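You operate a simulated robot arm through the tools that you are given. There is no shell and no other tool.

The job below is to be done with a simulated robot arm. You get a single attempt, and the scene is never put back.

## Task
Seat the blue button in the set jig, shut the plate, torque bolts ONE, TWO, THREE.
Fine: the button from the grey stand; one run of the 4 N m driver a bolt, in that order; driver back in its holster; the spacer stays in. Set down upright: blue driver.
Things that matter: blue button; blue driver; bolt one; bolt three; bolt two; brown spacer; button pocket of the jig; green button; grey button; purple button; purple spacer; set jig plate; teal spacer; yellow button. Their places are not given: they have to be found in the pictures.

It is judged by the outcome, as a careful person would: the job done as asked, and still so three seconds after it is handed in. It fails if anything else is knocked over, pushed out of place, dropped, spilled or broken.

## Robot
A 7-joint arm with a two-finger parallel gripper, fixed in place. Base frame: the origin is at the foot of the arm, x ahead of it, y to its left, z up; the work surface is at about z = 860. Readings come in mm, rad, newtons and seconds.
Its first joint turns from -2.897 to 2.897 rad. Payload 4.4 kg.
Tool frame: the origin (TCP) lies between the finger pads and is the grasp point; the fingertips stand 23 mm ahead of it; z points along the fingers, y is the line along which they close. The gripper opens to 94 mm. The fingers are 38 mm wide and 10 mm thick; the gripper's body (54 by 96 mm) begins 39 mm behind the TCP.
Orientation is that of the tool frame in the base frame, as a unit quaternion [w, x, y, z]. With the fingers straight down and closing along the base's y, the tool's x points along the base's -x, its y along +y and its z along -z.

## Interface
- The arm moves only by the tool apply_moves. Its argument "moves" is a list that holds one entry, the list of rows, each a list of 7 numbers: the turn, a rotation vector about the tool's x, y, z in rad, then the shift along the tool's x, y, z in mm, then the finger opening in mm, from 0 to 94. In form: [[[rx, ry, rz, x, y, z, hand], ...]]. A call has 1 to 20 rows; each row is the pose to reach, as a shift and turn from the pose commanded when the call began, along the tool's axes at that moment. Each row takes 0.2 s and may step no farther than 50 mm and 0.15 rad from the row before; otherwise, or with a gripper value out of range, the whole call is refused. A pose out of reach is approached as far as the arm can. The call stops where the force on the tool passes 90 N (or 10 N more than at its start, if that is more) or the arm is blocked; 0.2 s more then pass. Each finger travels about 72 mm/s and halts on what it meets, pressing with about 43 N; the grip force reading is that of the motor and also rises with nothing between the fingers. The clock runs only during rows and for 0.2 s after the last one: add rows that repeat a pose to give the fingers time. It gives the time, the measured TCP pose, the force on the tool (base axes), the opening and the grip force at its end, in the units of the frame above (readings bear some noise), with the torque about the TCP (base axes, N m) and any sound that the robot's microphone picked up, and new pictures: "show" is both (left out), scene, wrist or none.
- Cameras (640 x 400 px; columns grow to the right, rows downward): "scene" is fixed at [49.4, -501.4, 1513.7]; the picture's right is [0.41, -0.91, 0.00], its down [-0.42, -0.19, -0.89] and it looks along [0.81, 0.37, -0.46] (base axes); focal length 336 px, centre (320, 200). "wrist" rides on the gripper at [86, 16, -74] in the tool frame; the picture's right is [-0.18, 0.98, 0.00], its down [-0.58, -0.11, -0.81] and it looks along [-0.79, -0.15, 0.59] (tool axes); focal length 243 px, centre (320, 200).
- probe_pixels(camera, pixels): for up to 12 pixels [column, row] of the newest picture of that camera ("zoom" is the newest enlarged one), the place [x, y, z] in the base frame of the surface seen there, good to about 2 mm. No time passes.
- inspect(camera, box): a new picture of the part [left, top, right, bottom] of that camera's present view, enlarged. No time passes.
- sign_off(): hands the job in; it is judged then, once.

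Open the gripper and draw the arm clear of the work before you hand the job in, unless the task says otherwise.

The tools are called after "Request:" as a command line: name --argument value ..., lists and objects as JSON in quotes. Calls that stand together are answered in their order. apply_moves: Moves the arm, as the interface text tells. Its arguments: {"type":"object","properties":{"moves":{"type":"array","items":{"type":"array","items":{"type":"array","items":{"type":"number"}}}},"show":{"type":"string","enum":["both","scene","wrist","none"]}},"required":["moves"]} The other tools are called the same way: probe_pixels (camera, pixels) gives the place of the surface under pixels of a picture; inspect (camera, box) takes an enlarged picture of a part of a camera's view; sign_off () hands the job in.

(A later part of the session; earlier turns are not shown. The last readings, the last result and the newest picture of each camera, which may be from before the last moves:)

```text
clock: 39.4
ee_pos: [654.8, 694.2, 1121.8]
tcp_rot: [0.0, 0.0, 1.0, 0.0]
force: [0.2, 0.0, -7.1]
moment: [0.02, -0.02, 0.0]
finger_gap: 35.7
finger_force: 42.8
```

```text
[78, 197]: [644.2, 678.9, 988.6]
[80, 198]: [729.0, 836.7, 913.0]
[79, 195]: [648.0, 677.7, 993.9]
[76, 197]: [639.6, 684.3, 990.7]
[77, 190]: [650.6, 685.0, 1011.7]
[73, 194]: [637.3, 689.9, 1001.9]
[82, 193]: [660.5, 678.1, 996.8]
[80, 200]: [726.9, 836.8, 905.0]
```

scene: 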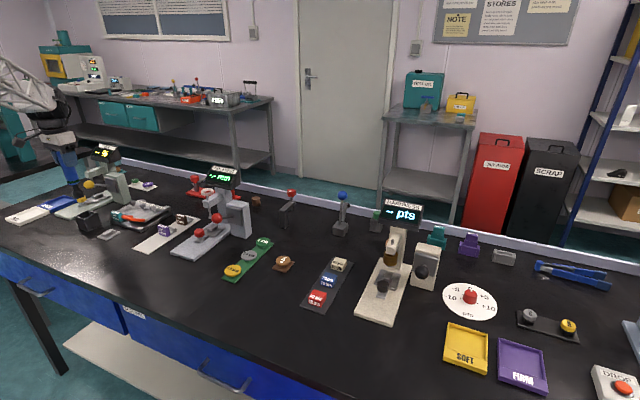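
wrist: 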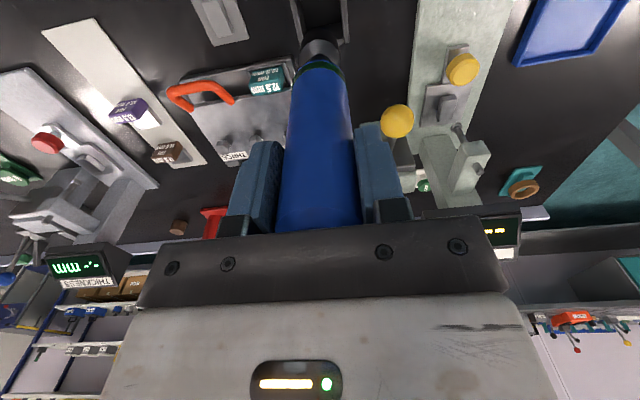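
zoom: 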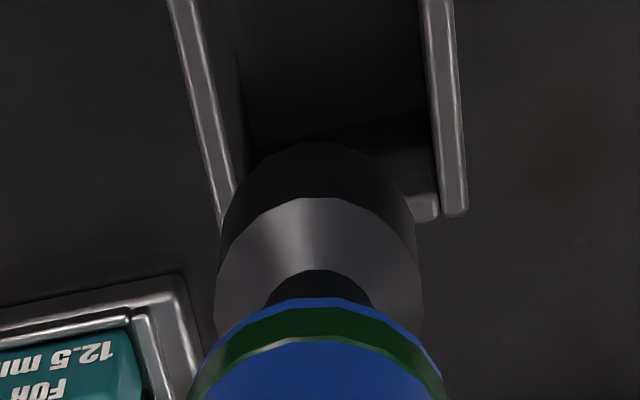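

Socket bottom is ≈137 mm below TCP. Carry the driver over to bolt ONE at this height, then lower to a hover ~28 mm above it.

Request:
apply_moves --moves '[[[0, 0, 0, -34, -17, 0, 25], [0, 0, 0, -68, -35, 0, 25], [0, 0, 0, -102, -52, 0, 25], [0, 0, 0, -137, -70, 0, 25], [0, 0, 0, -137, -70, 20, 25], [0, 0, 0, -137, -70, 38, 25], [0, 0, 0, -137, -70, 38, 25]]]' --show "both"

Request:
inspect --camera "scene" --box '[100, 150, 180, 220]'

Request:
inspect --camera "wrist" --box '[240, 0, 400, 100]'

```text
clock: 41.0
ee_pos: [792.9, 624.4, 1084.7]
tcp_rot: [0.0, 0.0, 1.0, 0.0]
force: [0.0, -0.1, -6.8]
moment: [-0.03, -0.03, -0.02]
finger_gap: 35.5
finger_force: 42.9
```

scene: 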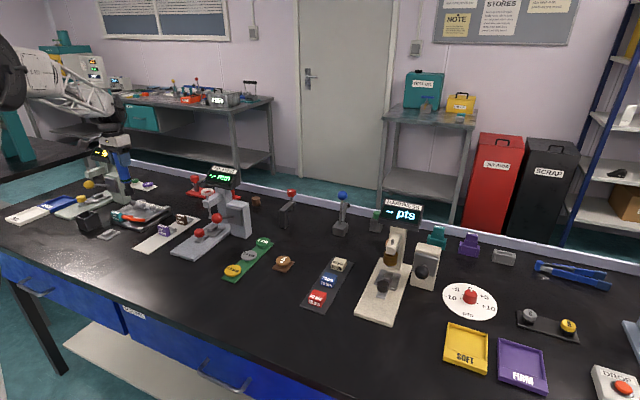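
wrist: 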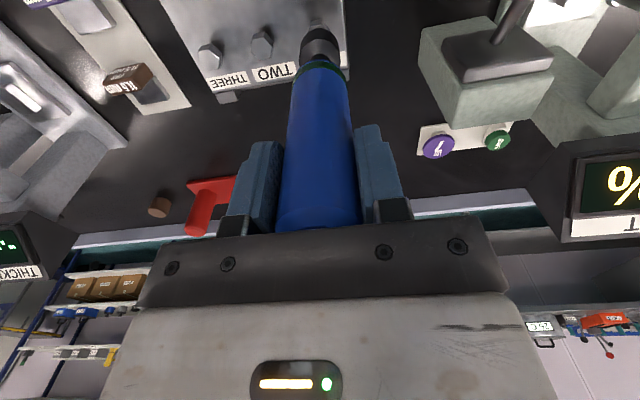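

```text
5.71 times, centred on (140, 185) of scene
```

zoom: 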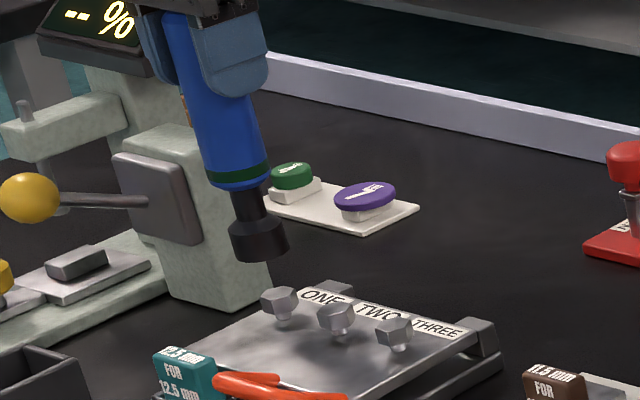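

```text
4.00 times, centred on (320, 50) of wrist
```

zoom: 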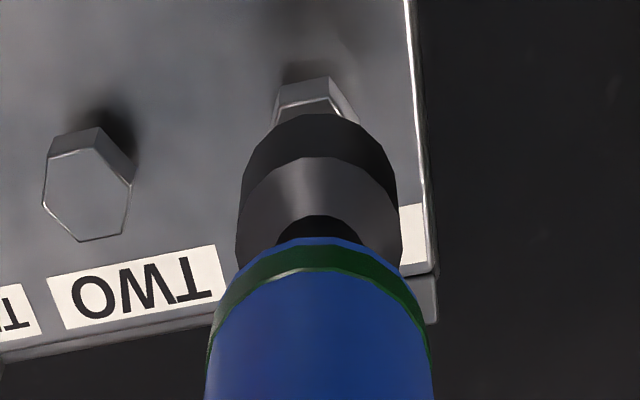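

Probe the socket and bolts ONE/TWO in the same picture to align.

Request:
probe_pixels --camera "zoom" --pixels '[[316, 122], [316, 150], [250, 155], [385, 155], [240, 205], [396, 205], [302, 92], [280, 105], [340, 105], [305, 107], [88, 190], [83, 237]]'

Request:
probe_pixels --camera "zoom" --pixels '[[48, 185], [128, 190], [95, 152], [297, 102], [318, 103], [332, 100], [316, 117], [260, 140], [375, 140]]'

```text
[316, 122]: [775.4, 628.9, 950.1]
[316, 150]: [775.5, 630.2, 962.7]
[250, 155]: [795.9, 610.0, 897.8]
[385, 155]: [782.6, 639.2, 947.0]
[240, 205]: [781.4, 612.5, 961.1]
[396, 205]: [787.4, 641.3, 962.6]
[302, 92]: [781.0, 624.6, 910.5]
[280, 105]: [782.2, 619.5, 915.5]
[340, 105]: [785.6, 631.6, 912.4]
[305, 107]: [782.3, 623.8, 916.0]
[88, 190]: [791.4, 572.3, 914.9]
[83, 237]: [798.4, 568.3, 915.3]
```

```text
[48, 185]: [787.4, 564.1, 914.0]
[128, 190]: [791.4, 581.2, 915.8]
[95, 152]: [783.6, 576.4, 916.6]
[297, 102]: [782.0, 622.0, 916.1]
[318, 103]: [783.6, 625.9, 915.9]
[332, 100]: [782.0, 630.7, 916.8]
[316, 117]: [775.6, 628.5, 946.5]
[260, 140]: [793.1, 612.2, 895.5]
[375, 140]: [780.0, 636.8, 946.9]
```

Socket centre ≈(790.3,626.9) versus bolt ≈(791,625). Shift −2.2 in y, +0.8 in x, and lower to ~6 mm above the bolt for another check.

Request:
apply_moves --moves '[[[0, 0, 0, -0.8, -2.2, 0, 25], [0, 0, 0, -0.8, -2.2, 12, 25], [0, 0, 0, -0.8, -2.2, 24, 25], [0, 0, 0, -0.8, -2.2, 24, 25]]]' --show "both"

Request:
inspect --camera "scene" --box '[115, 170, 165, 215]'

Request:
inspect --camera "wrist" --box '[240, 0, 400, 100]'

```text
clock: 42.0
ee_pos: [791.0, 622.3, 1060.7]
tcp_rot: [0.001, 0.001, 1.0, 0.0]
force: [0.2, -0.2, -7.6]
moment: [0.06, 0.02, 0.0]
finger_gap: 35.3
finger_force: 43.0
```

scene: 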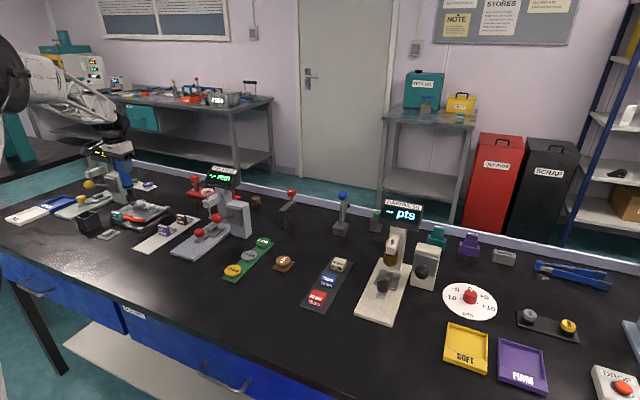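
wrist: 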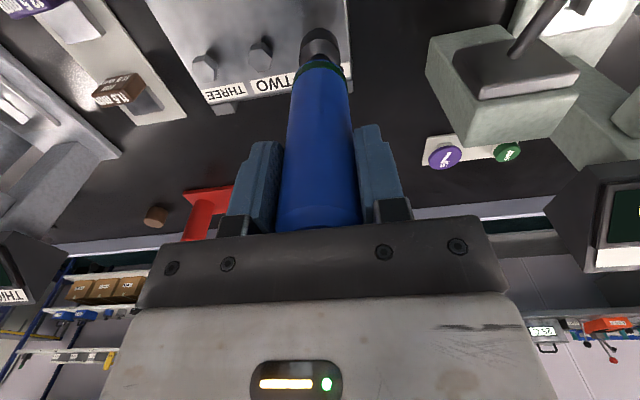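

```text
8.89 times, centred on (140, 192) of scene
```

zoom: 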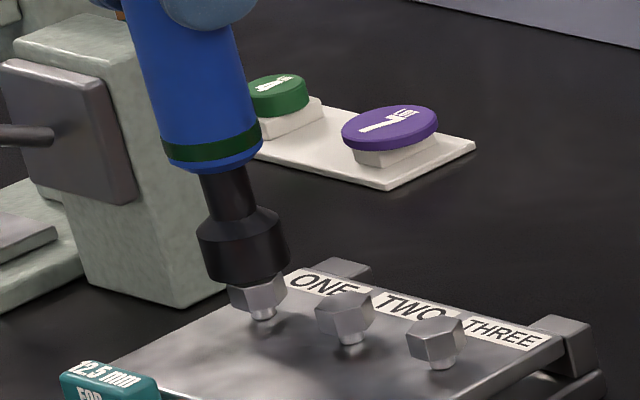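

```text
4.00 times, centred on (320, 50) of wrist
```

zoom: 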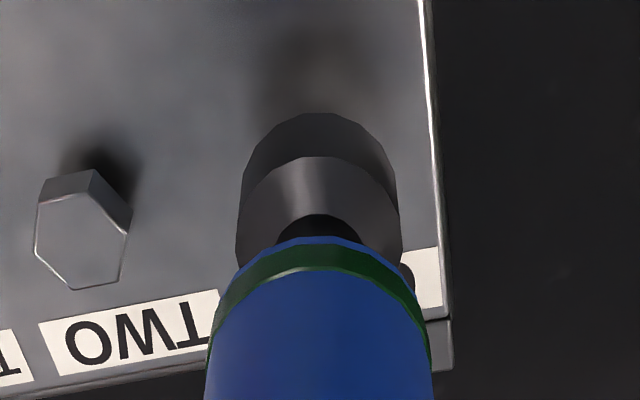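

Alignment looks good in the scene zoom. Double check with wrist probes.

Request:
probe_pixels --camera "zoom" --pixels '[[318, 122], [318, 145], [244, 205], [397, 205], [80, 235], [42, 232], [127, 225], [92, 195], [80, 282], [430, 100], [440, 240]]'

```text
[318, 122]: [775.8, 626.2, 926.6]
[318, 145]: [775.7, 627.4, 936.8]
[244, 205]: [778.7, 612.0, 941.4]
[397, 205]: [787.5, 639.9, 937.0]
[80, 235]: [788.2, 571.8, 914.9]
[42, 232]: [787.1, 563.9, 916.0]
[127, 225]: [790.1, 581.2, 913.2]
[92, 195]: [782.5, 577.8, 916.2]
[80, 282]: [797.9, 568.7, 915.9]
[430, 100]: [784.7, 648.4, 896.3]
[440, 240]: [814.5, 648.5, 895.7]
```

Socket (790.7,625) over bolt ONE (791,625). Lower 9 mm slowly and check force and sound.

Request:
apply_moves --moves '[[[0, 0, 0, 0, 0, 3, 25], [0, 0, 0, 0, 0, 5, 25], [0, 0, 0, 0, 0, 7, 25], [0, 0, 0, 0, 0, 9, 25], [0, 0, 0, 0, 0, 9, 25]]]' --show "scene"

Request:
inspect --camera "scene" --box '[115, 170, 165, 215]'

```text
clock: 43.2
ee_pos: [792.1, 622.5, 1051.4]
tcp_rot: [0.0, 0.0, 1.0, 0.0]
force: [-0.2, -0.1, -6.4]
moment: [0.04, 0.01, -0.04]
finger_gap: 35.4
finger_force: 42.9
```

scene: 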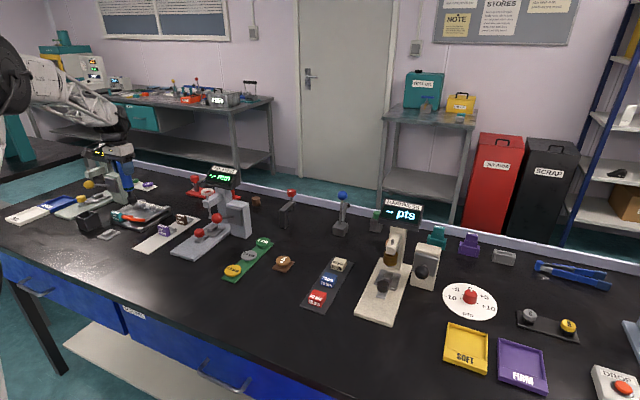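

```text
8.89 times, centred on (140, 192) of scene
```

zoom: 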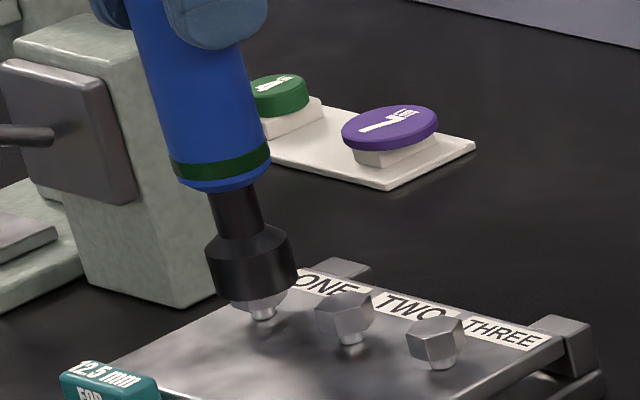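

The hollow socket is sliding over the head with no contact force. Continue down in small steps.

Request:
apply_moves --moves '[[[0, 0, 0, 0, 0, 2, 25], [0, 0, 0, 0, 0, 4, 25], [0, 0, 0, 0, 0, 4, 25]]]' --show "none"

Request:
apply_moves --moves '[[[0, 0, 0, 0, 0, 1.5, 25], [0, 0, 0, 0, 0, 3, 25], [0, 0, 0, 0, 0, 3, 25]]]' --show "scene"

Request:
inspect --camera "scene" --box '[115, 170, 165, 215]'

```text
clock: 44.0
ee_pos: [792.6, 622.8, 1047.4]
tcp_rot: [0.0, 0.0, 1.0, 0.0]
force: [-0.8, 0.2, -7.1]
moment: [0.05, -0.02, -0.02]
finger_gap: 35.5
finger_force: 43.0
```

```text
clock: 44.8
ee_pos: [792.5, 621.4, 1045.0]
tcp_rot: [0.0, 0.0, 1.0, 0.0]
force: [1.2, -0.9, -0.4]
moment: [-0.16, -0.18, 0.05]
finger_gap: 35.6
finger_force: 42.9
```

scene: 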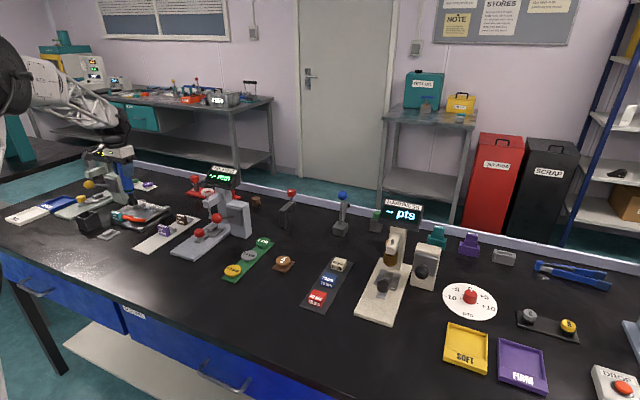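

```text
8.89 times, centred on (140, 192) of scene
```

zoom: 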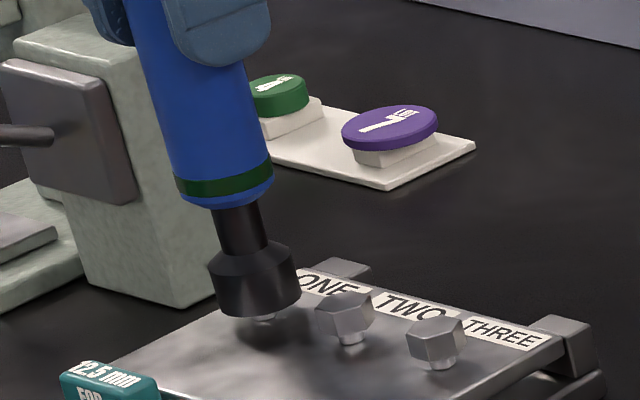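

Contact began (driver's 7 N now supported). Press a bit further in small steps, listening for the driver to run.

Request:
apply_moves --moves '[[[0, 0, 0, 0, 0, 1, 25], [0, 0, 0, 0, 0, 2, 25]]]' --show "none"

```text
clock: 45.4
ee_pos: [792.1, 622.3, 1040.8]
tcp_rot: [0.0, 0.0, 1.0, 0.0]
force: [0.1, -0.7, -3.8]
moment: [-0.02, -0.09, -0.02]
finger_gap: 35.7
finger_force: 42.8
```

Request:
apply_moves --moves '[[[0, 0, 0, 0, 0, 1, 25], [0, 0, 0, 0, 0, 2, 25]]]' --show "scene"

Request:
inspect --camera "scene" --box '[115, 170, 165, 215]'

```text
clock: 46.0
ee_pos: [792.1, 622.2, 1038.8]
tcp_rot: [0.0, 0.0, 1.0, 0.001]
force: [-0.2, 0.3, -7.2]
moment: [0.08, -0.05, 0.03]
finger_gap: 35.6
finger_force: 42.8
```

scene: 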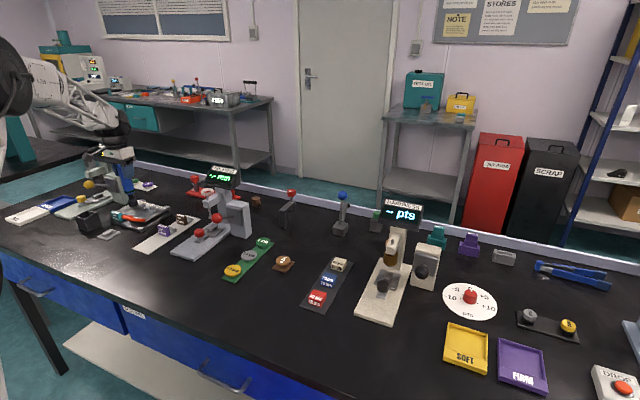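

```text
8.89 times, centred on (140, 192) of scene
```

zoom: 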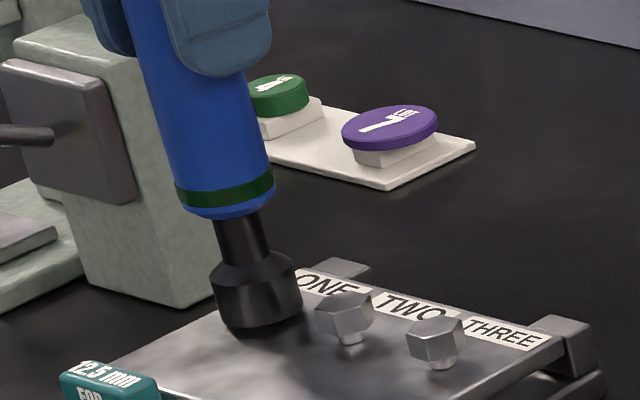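

No support force now; the socket is deeper over the head. Continue down slowly.

Request:
apply_moves --moves '[[[0, 0, 0, 0, 0, 1, 25], [0, 0, 0, 0, 0, 2, 25], [0, 0, 0, 0, 0, 2, 25]]]' --show "none"

Request:
apply_moves --moves '[[[0, 0, 0, 0, 0, 1, 25], [0, 0, 0, 0, 0, 2, 25], [0, 0, 0, 0, 0, 2, 25]]]' --show "scene"

Request:
inspect --camera "scene" --box '[115, 170, 165, 215]'

```text
clock: 46.8
ee_pos: [791.0, 622.7, 1039.6]
tcp_rot: [0.0, 0.0, 1.0, 0.0]
force: [0.9, 0.8, -0.1]
moment: [0.15, -0.18, 0.02]
finger_gap: 35.6
finger_force: 43.2
```

```text
clock: 47.6
ee_pos: [792.6, 622.7, 1038.4]
tcp_rot: [0.002, 0.0, 1.0, 0.001]
force: [-5.8, -4.0, 24.6]
moment: [-0.59, 0.74, -0.01]
finger_gap: 35.7
finger_force: 42.8
```

scene: 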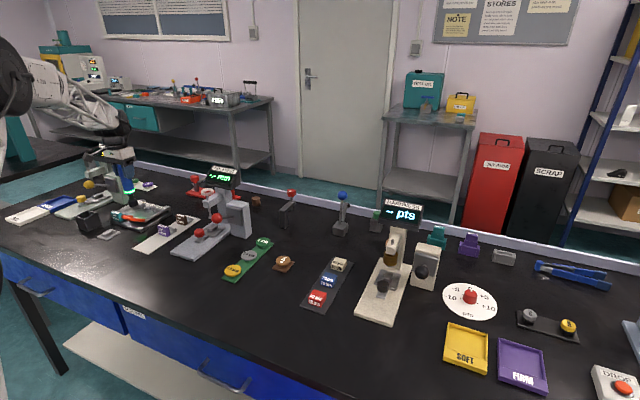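

```text
8.89 times, centred on (140, 192) of scene
```

zoom: 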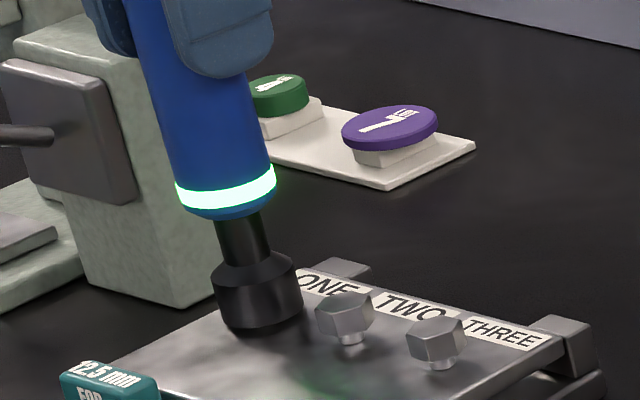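

The ring on the driver is now lit green: it is running. Hold the pose and listen.

Request:
apply_moves --moves '[[[0, 0, 0, 0, 0, 0, 25], [0, 0, 0, 0, 0, 0, 25]]]' --show "scene"

Request:
inspect --camera "scene" --box '[115, 170, 165, 215]'

```text
clock: 48.2
ee_pos: [792.1, 622.6, 1039.3]
tcp_rot: [0.0, 0.0, 1.0, 0.001]
force: [0.0, -0.9, 32.7]
moment: [-0.34, -0.02, -0.02]
finger_gap: 35.6
finger_force: 43.0
```

scene: 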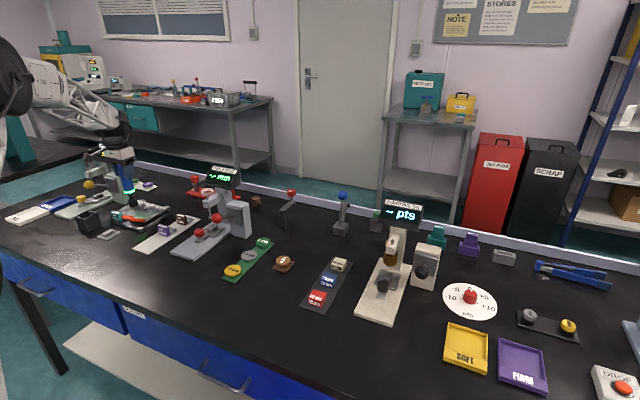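

```text
8.89 times, centred on (140, 192) of scene
```

zoom: 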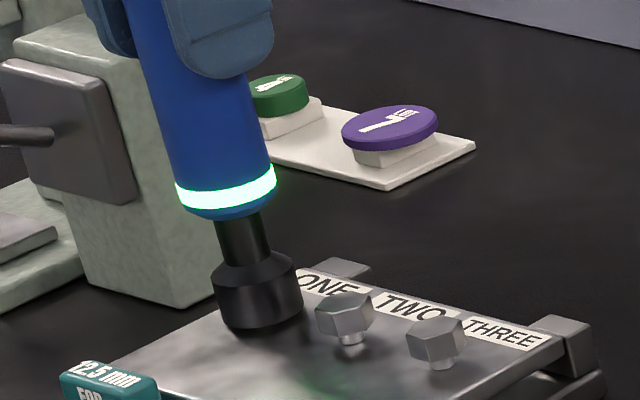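

Request:
apply_moves --moves '[[[0, 0, 0, 0, 0, 0, 25], [0, 0, 0, 0, 0, 0, 25], [0, 0, 0, 0, 0, 0, 25], [0, 0, 0, 0, 0, 0, 25]]]' --show "scene"

Request:
inspect --camera "scene" --box '[115, 170, 165, 215]'

```text
clock: 49.2
ee_pos: [792.0, 623.6, 1038.0]
tcp_rot: [0.001, 0.0, 1.0, -0.001]
force: [1.9, 6.1, 32.8]
moment: [0.82, -0.19, -0.03]
finger_gap: 35.6
finger_force: 42.8
```

scene: 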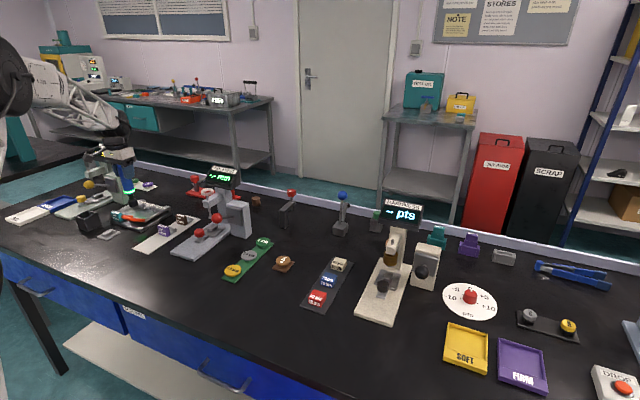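

```text
8.89 times, centred on (140, 192) of scene
```

zoom: 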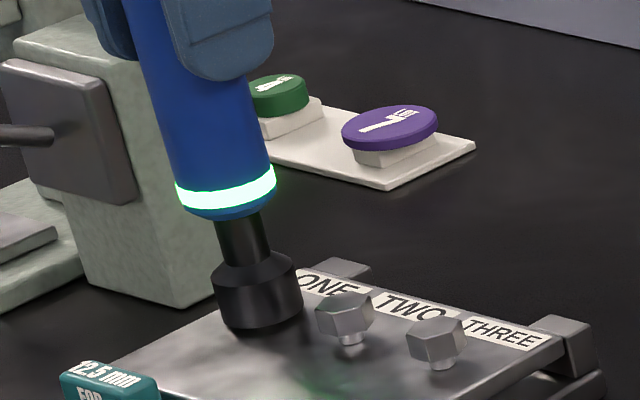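

Request:
apply_moves --moves '[[[0, 0, 0, 0, 0, 0, 25], [0, 0, 0, 0, 0, 0, 25], [0, 0, 0, 0, 0, 0, 25], [0, 0, 0, 0, 0, 0, 25], [0, 0, 0, 0, 0, 0, 25], [0, 0, 0, 0, 0, 0, 25], [0, 0, 0, 0, 0, 0, 25]]]' --show "scene"

Request:
inspect --camera "scene" --box '[100, 170, 180, 240]'

```text
clock: 50.8
ee_pos: [791.7, 622.8, 1037.6]
tcp_rot: [0.0, 0.001, 1.0, 0.0]
force: [-0.5, 6.6, 32.8]
moment: [0.86, 0.04, -0.06]
finger_gap: 35.6
finger_force: 43.2
```

scene: 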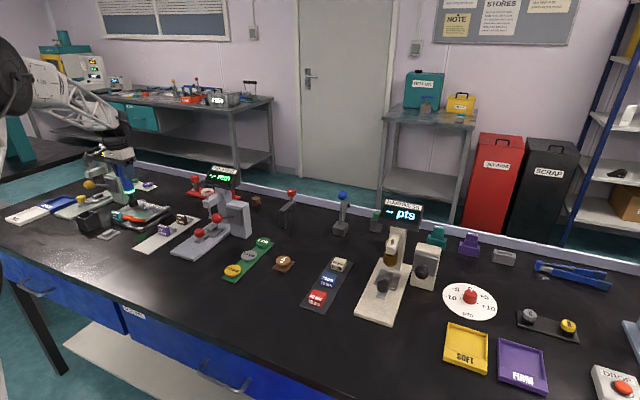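

```text
5.71 times, centred on (140, 205) of scene
```

zoom: 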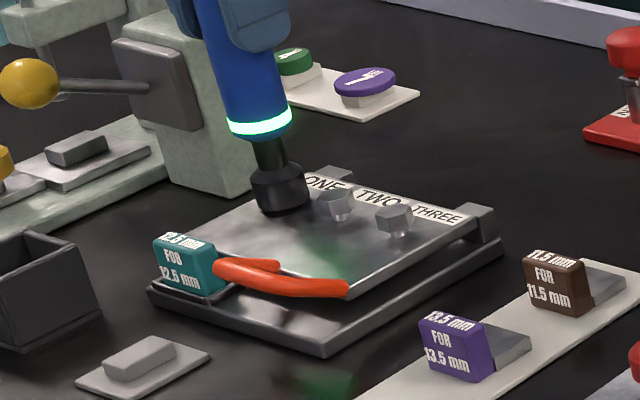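

The light stays steady, so the run is complete. Lift straight up 26 mm and check bolt ONE.

Request:
apply_moves --moves '[[[0, 0, 0, 0, 0, -4, 25], [0, 0, 0, 0, 0, -12, 25], [0, 0, 0, 0, 0, -24, 25], [0, 0, 0, 0, 0, -44, 25], [0, 0, 0, 0, 0, -44, 25]]]' --show "both"

Request:
inspect --camera "scene" --box '[110, 165, 170, 215]'

Request:
inspect --camera "wrist" --box '[180, 0, 380, 120]'

```text
clock: 52.0
ee_pos: [791.8, 620.7, 1079.5]
tcp_rot: [-0.001, 0.001, 1.0, 0.0]
force: [0.2, -1.1, -7.2]
moment: [0.0, -0.02, 0.0]
finger_gap: 35.5
finger_force: 42.8
```

scene: 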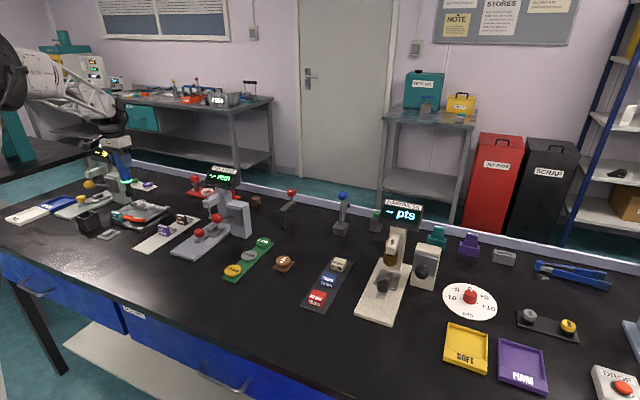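
wrist: 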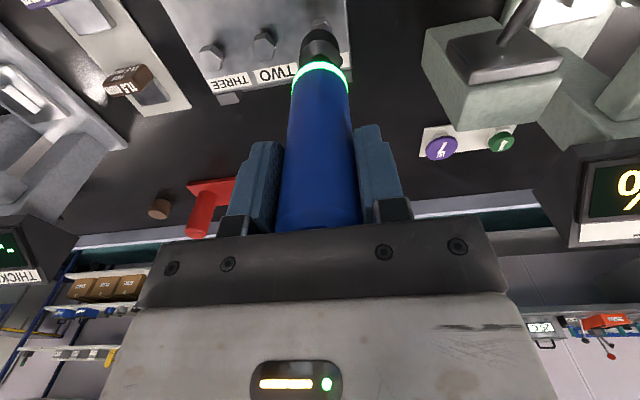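

```text
8.00 times, centred on (140, 190) of scene
```

zoom: 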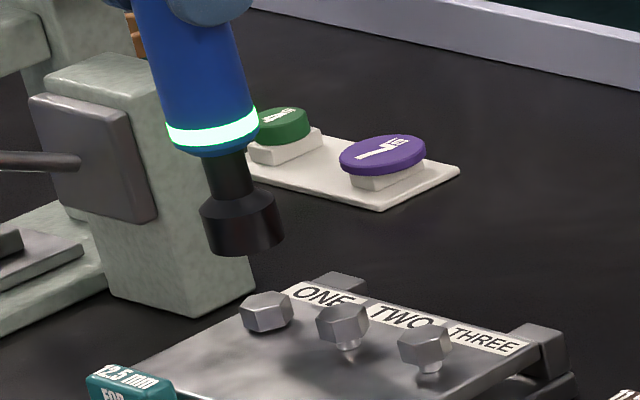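

```text
3.20 times, centred on (280, 60) of wrist
```

zoom: 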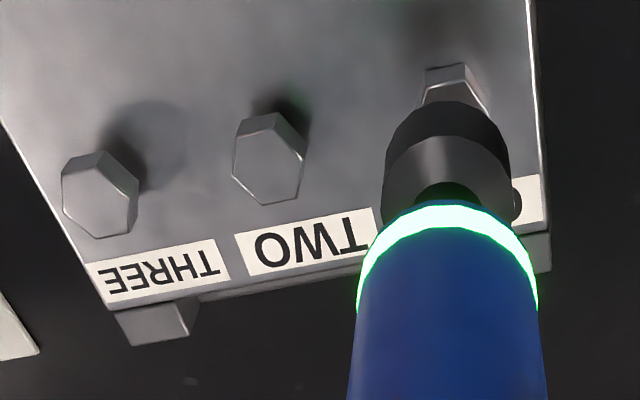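

Bolt ONE is screwed down. Check the socket position relative to TCP (slip) and bolts TWO/THREE.

Request:
probe_pixels --camera "zoom" --pixels '[[448, 108], [448, 130], [388, 165], [508, 165], [268, 158], [236, 158], [303, 160], [272, 118], [265, 200], [98, 198], [453, 85], [64, 192]]'

Request:
probe_pixels --camera "zoom" --pixels '[[134, 205], [105, 158], [95, 233], [470, 90], [430, 90], [200, 120], [350, 150], [150, 50], [400, 40]]'

```text
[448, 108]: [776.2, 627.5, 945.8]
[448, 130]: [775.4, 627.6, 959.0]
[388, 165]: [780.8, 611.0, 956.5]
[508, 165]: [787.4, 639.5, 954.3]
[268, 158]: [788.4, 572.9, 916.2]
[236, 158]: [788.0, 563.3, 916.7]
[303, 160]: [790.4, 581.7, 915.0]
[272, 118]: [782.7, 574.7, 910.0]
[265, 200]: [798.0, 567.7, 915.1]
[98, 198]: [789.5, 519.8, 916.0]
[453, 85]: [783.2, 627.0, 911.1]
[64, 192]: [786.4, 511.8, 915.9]
```

```text
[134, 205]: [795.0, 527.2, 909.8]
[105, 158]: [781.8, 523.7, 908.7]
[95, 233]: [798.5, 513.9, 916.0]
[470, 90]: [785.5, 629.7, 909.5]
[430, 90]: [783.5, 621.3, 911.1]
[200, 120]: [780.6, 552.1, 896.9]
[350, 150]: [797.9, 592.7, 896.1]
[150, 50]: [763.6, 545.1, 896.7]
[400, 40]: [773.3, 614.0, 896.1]
```

Socket (790.9,625.2) holds true; TWO is at ≈(790.8,572.4). Shift −52.6 in y and check alignment before lowering.

Request:
apply_moves --moves '[[[0, 0, 0, 0, -26, 0, 25], [0, 0, 0, 0, -52.6, 0, 25], [0, 0, 0, 0, -52.6, 20, 25], [0, 0, 0, 0, -52.6, 20, 25]]]' --show "both"

Request:
inspect --camera "scene" --box '[115, 170, 165, 215]'

Request:
inspect --camera "wrist" --box '[220, 0, 420, 120]'

```text
clock: 53.0
ee_pos: [791.3, 569.3, 1061.3]
tcp_rot: [0.0, 0.0, 1.0, 0.0]
force: [-0.2, 0.3, -7.2]
moment: [-0.03, 0.0, 0.01]
finger_gap: 35.6
finger_force: 43.4
```

scene: 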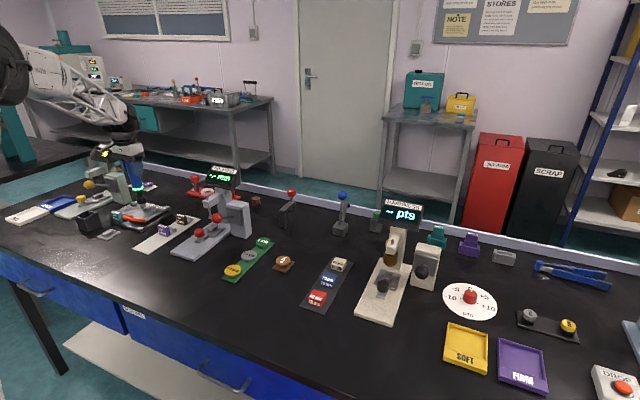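
wrist: 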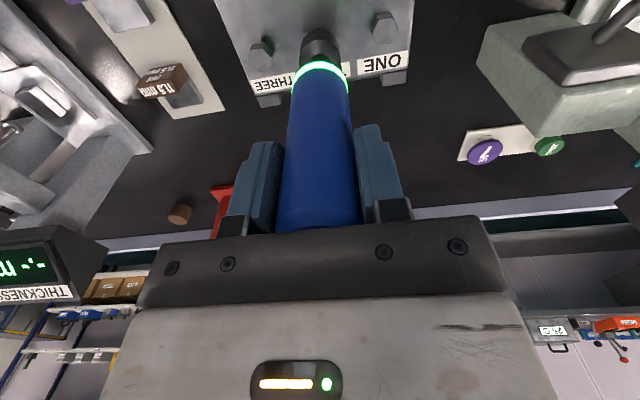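

```text
8.89 times, centred on (140, 192) of scene
```

zoom: 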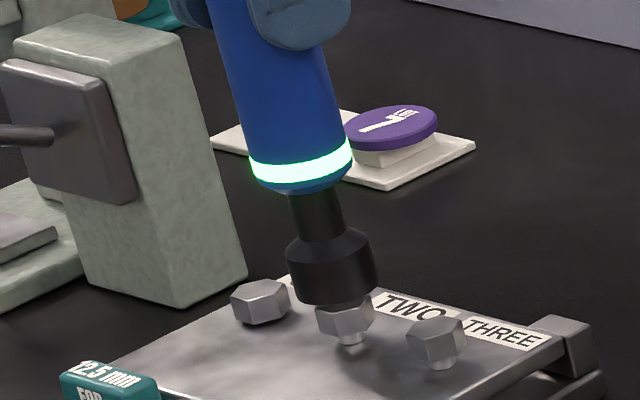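

```text
3.20 times, centred on (320, 60) of wrist
```

zoom: 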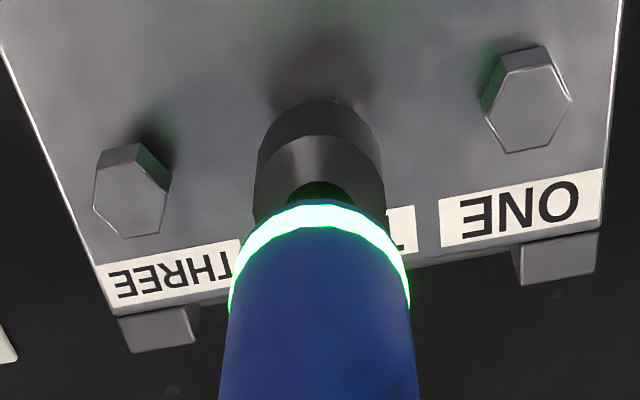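

Alignment matches what worked on ONE. Lower 20 mm over bolt TWO.

Request:
apply_moves --moves '[[[0, 0, 0, 0, 0, 4, 25], [0, 0, 0, 0, 0, 8, 25], [0, 0, 0, 0, 0, 11, 25], [0, 0, 0, 0, 0, 14, 25], [0, 0, 0, 0, 0, 17, 25], [0, 0, 0, 0, 0, 20, 25], [0, 0, 0, 0, 0, 20, 25]]]' --show "scene"

Request:
inspect --camera "scene" --box '[115, 170, 165, 215]'

```text
clock: 54.6
ee_pos: [791.0, 568.3, 1041.3]
tcp_rot: [0.0, 0.0, 1.0, 0.001]
force: [1.8, 1.1, -2.0]
moment: [0.12, -0.18, 0.0]
finger_gap: 35.6
finger_force: 42.7
```

scene: 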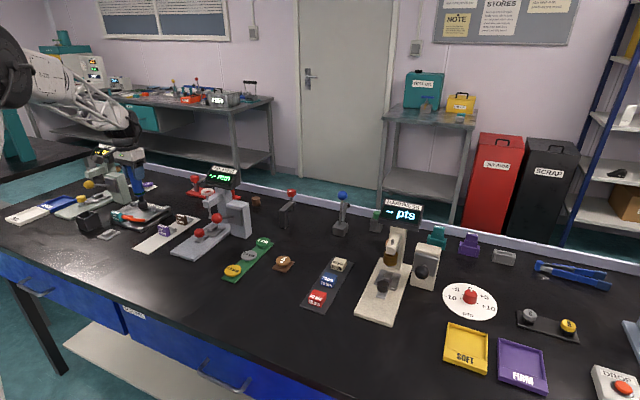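

```text
8.89 times, centred on (140, 192) of scene
```

zoom: 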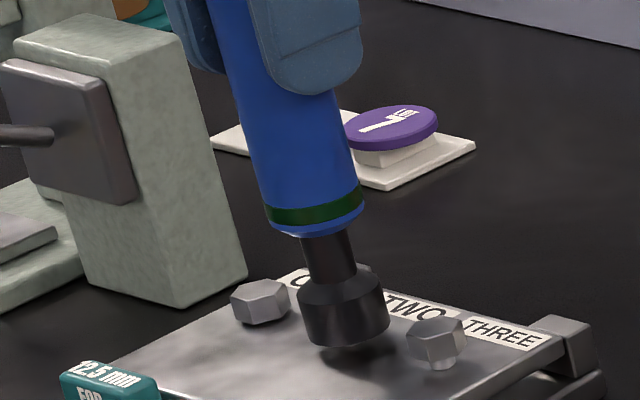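

Light is off again; the socket is seated on bolt TWO. Press down in small steps.

Request:
apply_moves --moves '[[[0, 0, 0, 0, 0, 1, 25], [0, 0, 0, 0, 0, 2, 25], [0, 0, 0, 0, 0, 2, 25]]]' --show "none"

Request:
apply_moves --moves '[[[0, 0, 0, 0, 0, 1, 25], [0, 0, 0, 0, 0, 2, 25], [0, 0, 0, 0, 0, 2, 25]]]' --show "scene"

Request:
inspect --camera "scene" --box '[115, 170, 165, 215]'

```text
clock: 55.4
ee_pos: [790.6, 569.7, 1038.9]
tcp_rot: [0.0, 0.0, 1.0, 0.0]
force: [-0.1, -0.7, -3.4]
moment: [-0.12, -0.02, 0.05]
finger_gap: 35.7
finger_force: 43.3
```

```text
clock: 56.2
ee_pos: [792.1, 569.3, 1038.9]
tcp_rot: [0.001, -0.001, 1.0, 0.0]
force: [0.3, 4.0, 8.8]
moment: [0.51, 0.14, -0.01]
finger_gap: 35.6
finger_force: 43.0
```

scene: 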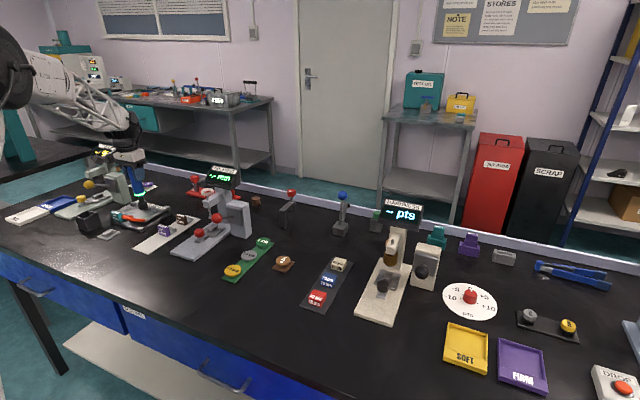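

```text
8.89 times, centred on (140, 192) of scene
```

zoom: 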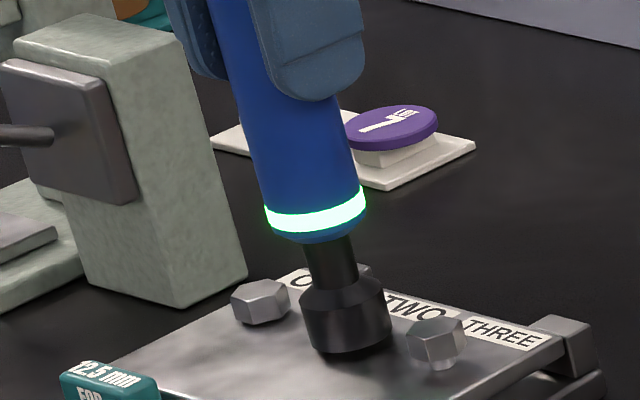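

Green light again. Hold about 1.5 s to be sure the run ends, then lift.

Request:
apply_moves --moves '[[[0, 0, 0, 0, 0, 0, 25], [0, 0, 0, 0, 0, 0, 25], [0, 0, 0, 0, 0, 0, 25], [0, 0, 0, 0, 0, 0, 25], [0, 0, 0, 0, 0, 0, 25], [0, 0, 0, 0, 0, 0, 25], [0, 0, 0, 0, 0, 0, 25]]]' --show "none"

Request:
apply_moves --moves '[[[0, 0, 0, 0, 0, -4, 25], [0, 0, 0, 0, 0, -12, 25], [0, 0, 0, 0, 0, -24, 25], [0, 0, 0, 0, 0, -44, 25], [0, 0, 0, 0, 0, -44, 25]]]' --show "both"

Request:
inspect --camera "scene" --box '[110, 165, 170, 215]'

Request:
inspect --camera "wrist" --box '[220, 0, 420, 120]'

```text
clock: 57.8
ee_pos: [791.9, 569.1, 1038.9]
tcp_rot: [0.001, -0.001, 1.0, 0.0]
force: [3.5, 7.4, 22.5]
moment: [0.98, -0.31, -0.02]
finger_gap: 35.6
finger_force: 42.8
```

```text
clock: 59.0
ee_pos: [792.8, 570.0, 1082.6]
tcp_rot: [0.0, 0.0, 1.0, 0.0]
force: [-0.6, -0.1, -6.4]
moment: [0.02, -0.03, 0.03]
finger_gap: 35.7
finger_force: 43.1
```

scene: 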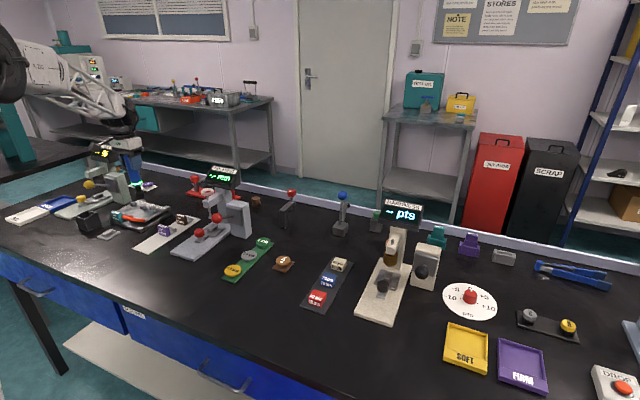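
wrist: 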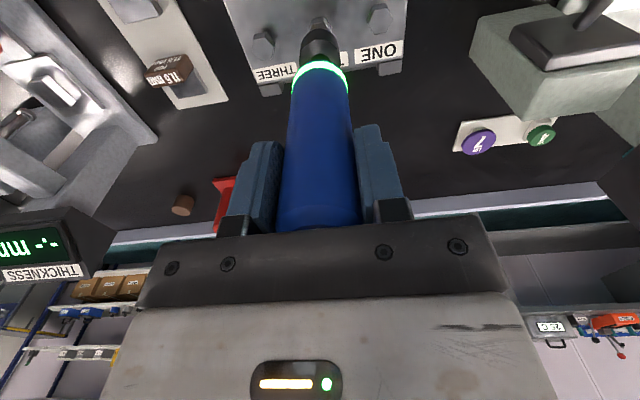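

```text
8.00 times, centred on (140, 190) of scene
```

zoom: 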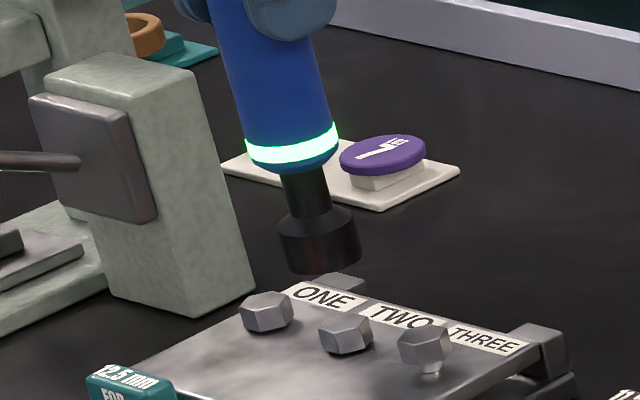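

```text
3.20 times, centred on (320, 60) of wrist
```

zoom: 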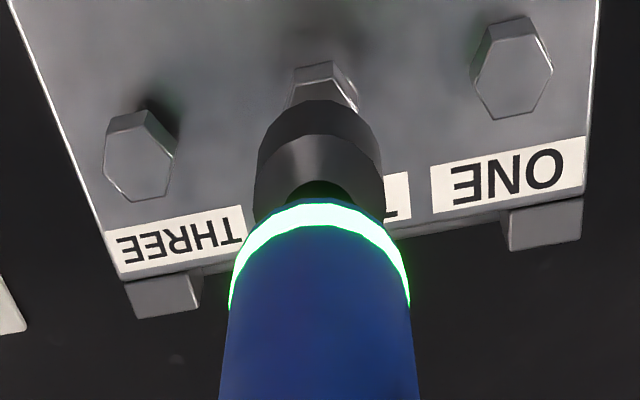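

TWO is down. Move −52.6 in y to THREE, check, then lower.

Request:
apply_moves --moves '[[[0, 0, 0, 0, -26, 0, 25], [0, 0, 0, 0, -52.6, 0, 25], [0, 0, 0, 0, -52.6, 20, 25], [0, 0, 0, 0, -52.6, 20, 25]]]' --show "both"

Request:
inspect --camera "scene" --box '[115, 170, 165, 215]'

Request:
inspect --camera "wrist" --box '[220, 0, 420, 120]'

```text
clock: 60.0
ee_pos: [792.5, 515.9, 1061.9]
tcp_rot: [0.0, 0.0, 1.0, -0.001]
force: [0.4, -1.2, -7.4]
moment: [-0.05, 0.03, 0.0]
finger_gap: 35.5
finger_force: 42.9
```

scene: 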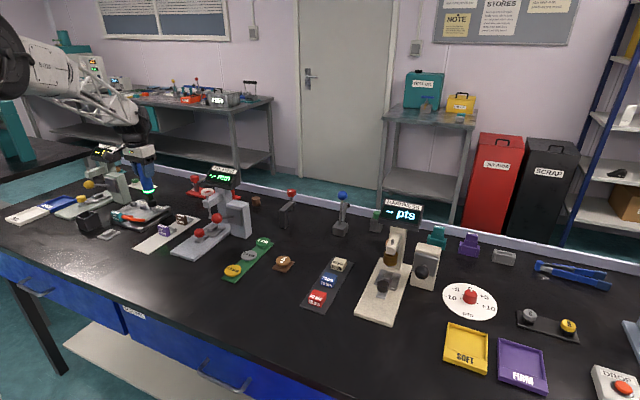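
wrist: 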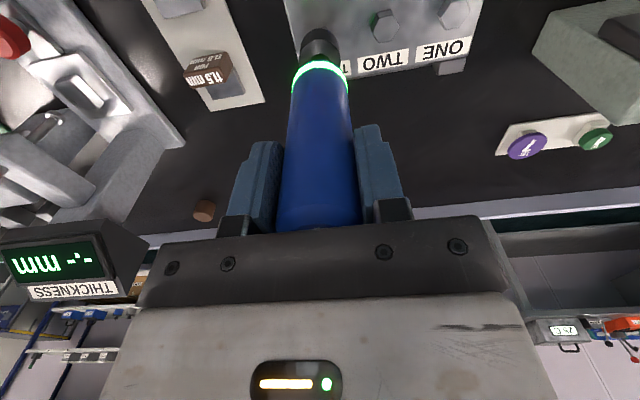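

```text
8.89 times, centred on (140, 192) of scene
```

zoom: 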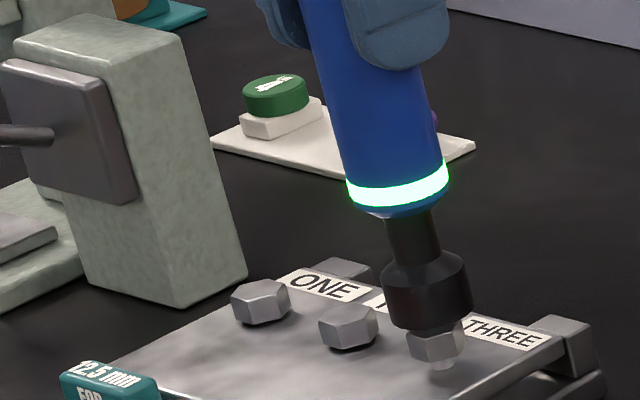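

```text
3.20 times, centred on (320, 60) of wrist
```

zoom: 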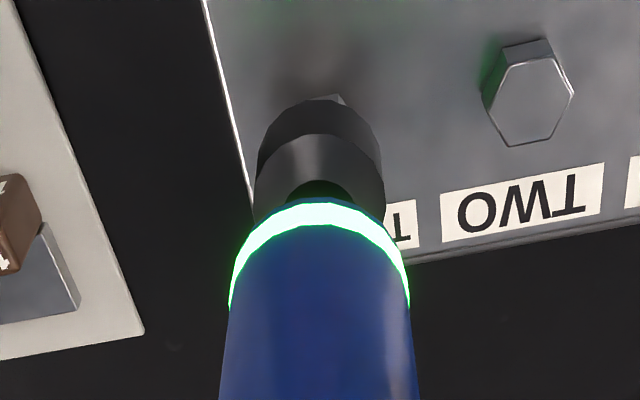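

Request:
probe_pixels --camera "zoom" --pixels '[[318, 110], [260, 165], [380, 165], [330, 97], [342, 99], [322, 98], [530, 90], [487, 100], [572, 97]]'

```text
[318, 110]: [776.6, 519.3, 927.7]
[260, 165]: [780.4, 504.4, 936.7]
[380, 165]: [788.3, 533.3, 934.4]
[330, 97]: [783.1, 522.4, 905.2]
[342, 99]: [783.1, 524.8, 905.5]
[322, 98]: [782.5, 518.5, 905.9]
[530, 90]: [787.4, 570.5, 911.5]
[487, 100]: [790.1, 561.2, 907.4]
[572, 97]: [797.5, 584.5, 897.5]
```

Socket y ≈519, bolt ≈519.8: nudge +0.8 and lower 20 mm.

Request:
apply_moves --moves '[[[0, 0, 0, 0, 0.8, 4, 25], [0, 0, 0, 0, 0.8, 8, 25], [0, 0, 0, 0, 0.8, 11, 25], [0, 0, 0, 0, 0.8, 14, 25], [0, 0, 0, 0, 0.8, 17, 25], [0, 0, 0, 0, 0.8, 20, 25], [0, 0, 0, 0, 0.8, 20, 25]]]' --show "scene"

Request:
inspect --camera "scene" --box '[115, 170, 165, 215]'

```text
clock: 61.6
ee_pos: [792.8, 518.9, 1041.6]
tcp_rot: [-0.001, 0.0, 1.0, 0.001]
force: [1.6, 0.8, -0.6]
moment: [0.11, -0.2, 0.02]
finger_gap: 35.6
finger_force: 42.6
```

scene: 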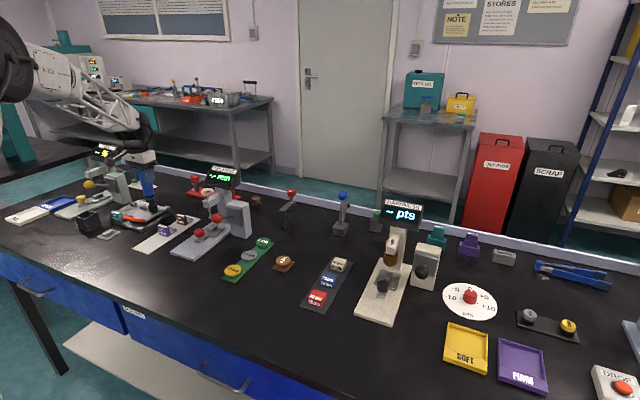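

```text
8.89 times, centred on (140, 192) of scene
```

zoom: 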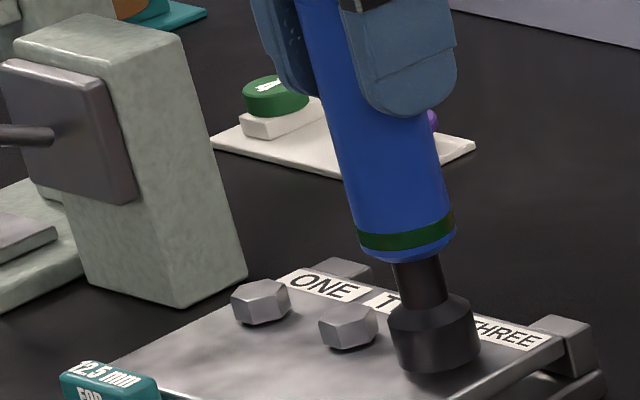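

Seated on THREE, light off. Press down in small steps as before.

Request:
apply_moves --moves '[[[0, 0, 0, 0, 0, 1, 25], [0, 0, 0, 0, 0, 2, 25], [0, 0, 0, 0, 0, 2, 25]]]' --show "none"

Request:
apply_moves --moves '[[[0, 0, 0, 0, 0, 1, 25], [0, 0, 0, 0, 0, 2, 25], [0, 0, 0, 0, 0, 2, 25]]]' --show "scene"

Request:
inspect --camera "scene" --box '[115, 170, 165, 215]'

```text
clock: 62.4
ee_pos: [791.4, 518.4, 1039.9]
tcp_rot: [0.0, 0.0, 1.0, 0.0]
force: [2.2, 2.1, 5.7]
moment: [0.19, -0.21, 0.01]
finger_gap: 35.5
finger_force: 42.6
```

```text
clock: 63.2
ee_pos: [792.0, 519.0, 1040.0]
tcp_rot: [0.0, -0.001, 1.0, 0.0]
force: [-3.2, 6.1, 26.4]
moment: [0.66, 0.69, 0.02]
finger_gap: 36.0
finger_force: 43.3
```

scene: 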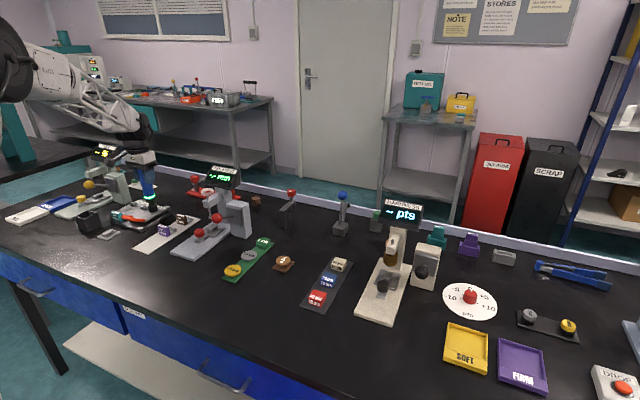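

```text
8.89 times, centred on (140, 192) of scene
```

zoom: 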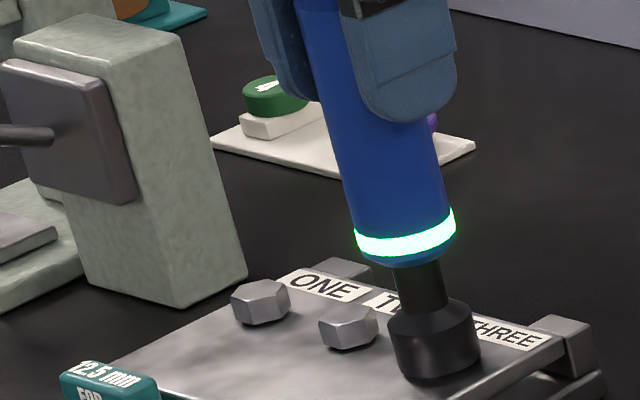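

Green light on THREE. Hold 1.5 s, then lift.

Request:
apply_moves --moves '[[[0, 0, 0, 0, 0, 0, 25], [0, 0, 0, 0, 0, 0, 25], [0, 0, 0, 0, 0, 0, 25], [0, 0, 0, 0, 0, 0, 25], [0, 0, 0, 0, 0, 0, 25], [0, 0, 0, 0, 0, 0, 25], [0, 0, 0, 0, 0, 0, 25]]]' --show "none"

Request:
apply_moves --moves '[[[0, 0, 0, 0, 0, -4, 25], [0, 0, 0, 0, 0, -12, 25], [0, 0, 0, 0, 0, -24, 25], [0, 0, 0, 0, 0, -44, 25], [0, 0, 0, 0, 0, -82, 25], [0, 0, 0, 0, 0, -82, 25]]]' --show "both"

Request:
inspect --camera "scene" --box '[80, 165, 180, 245]'

```text
clock: 64.8
ee_pos: [791.1, 517.3, 1037.4]
tcp_rot: [0.0, 0.0, 1.0, 0.0]
force: [1.8, 9.5, 31.7]
moment: [1.03, -0.21, -0.03]
finger_gap: 36.0
finger_force: 43.7
```

```text
clock: 66.2
ee_pos: [792.6, 517.2, 1118.3]
tcp_rot: [0.001, 0.0, 1.0, 0.0]
force: [0.2, -0.3, -7.4]
moment: [0.03, -0.01, 0.0]
finger_gap: 35.6
finger_force: 43.5
```

scene: 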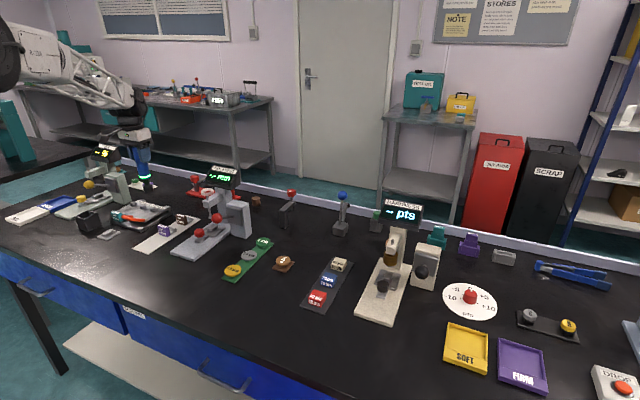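
wrist: 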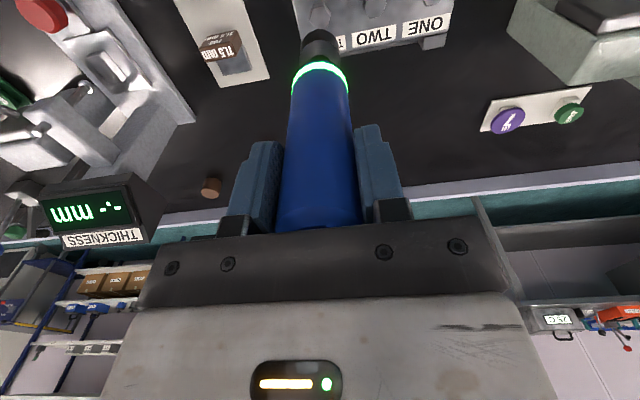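

```text
5.00 times, centred on (130, 205) of scene
```

zoom: 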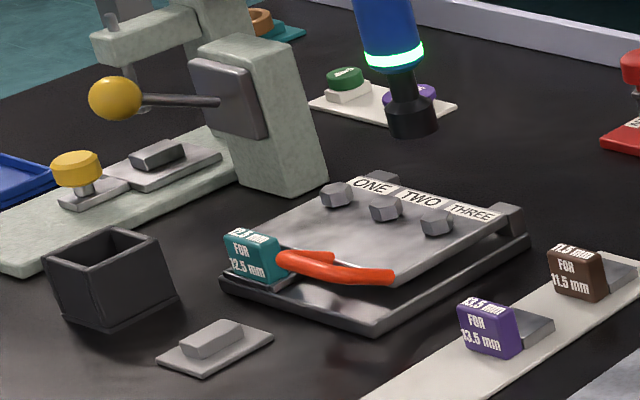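

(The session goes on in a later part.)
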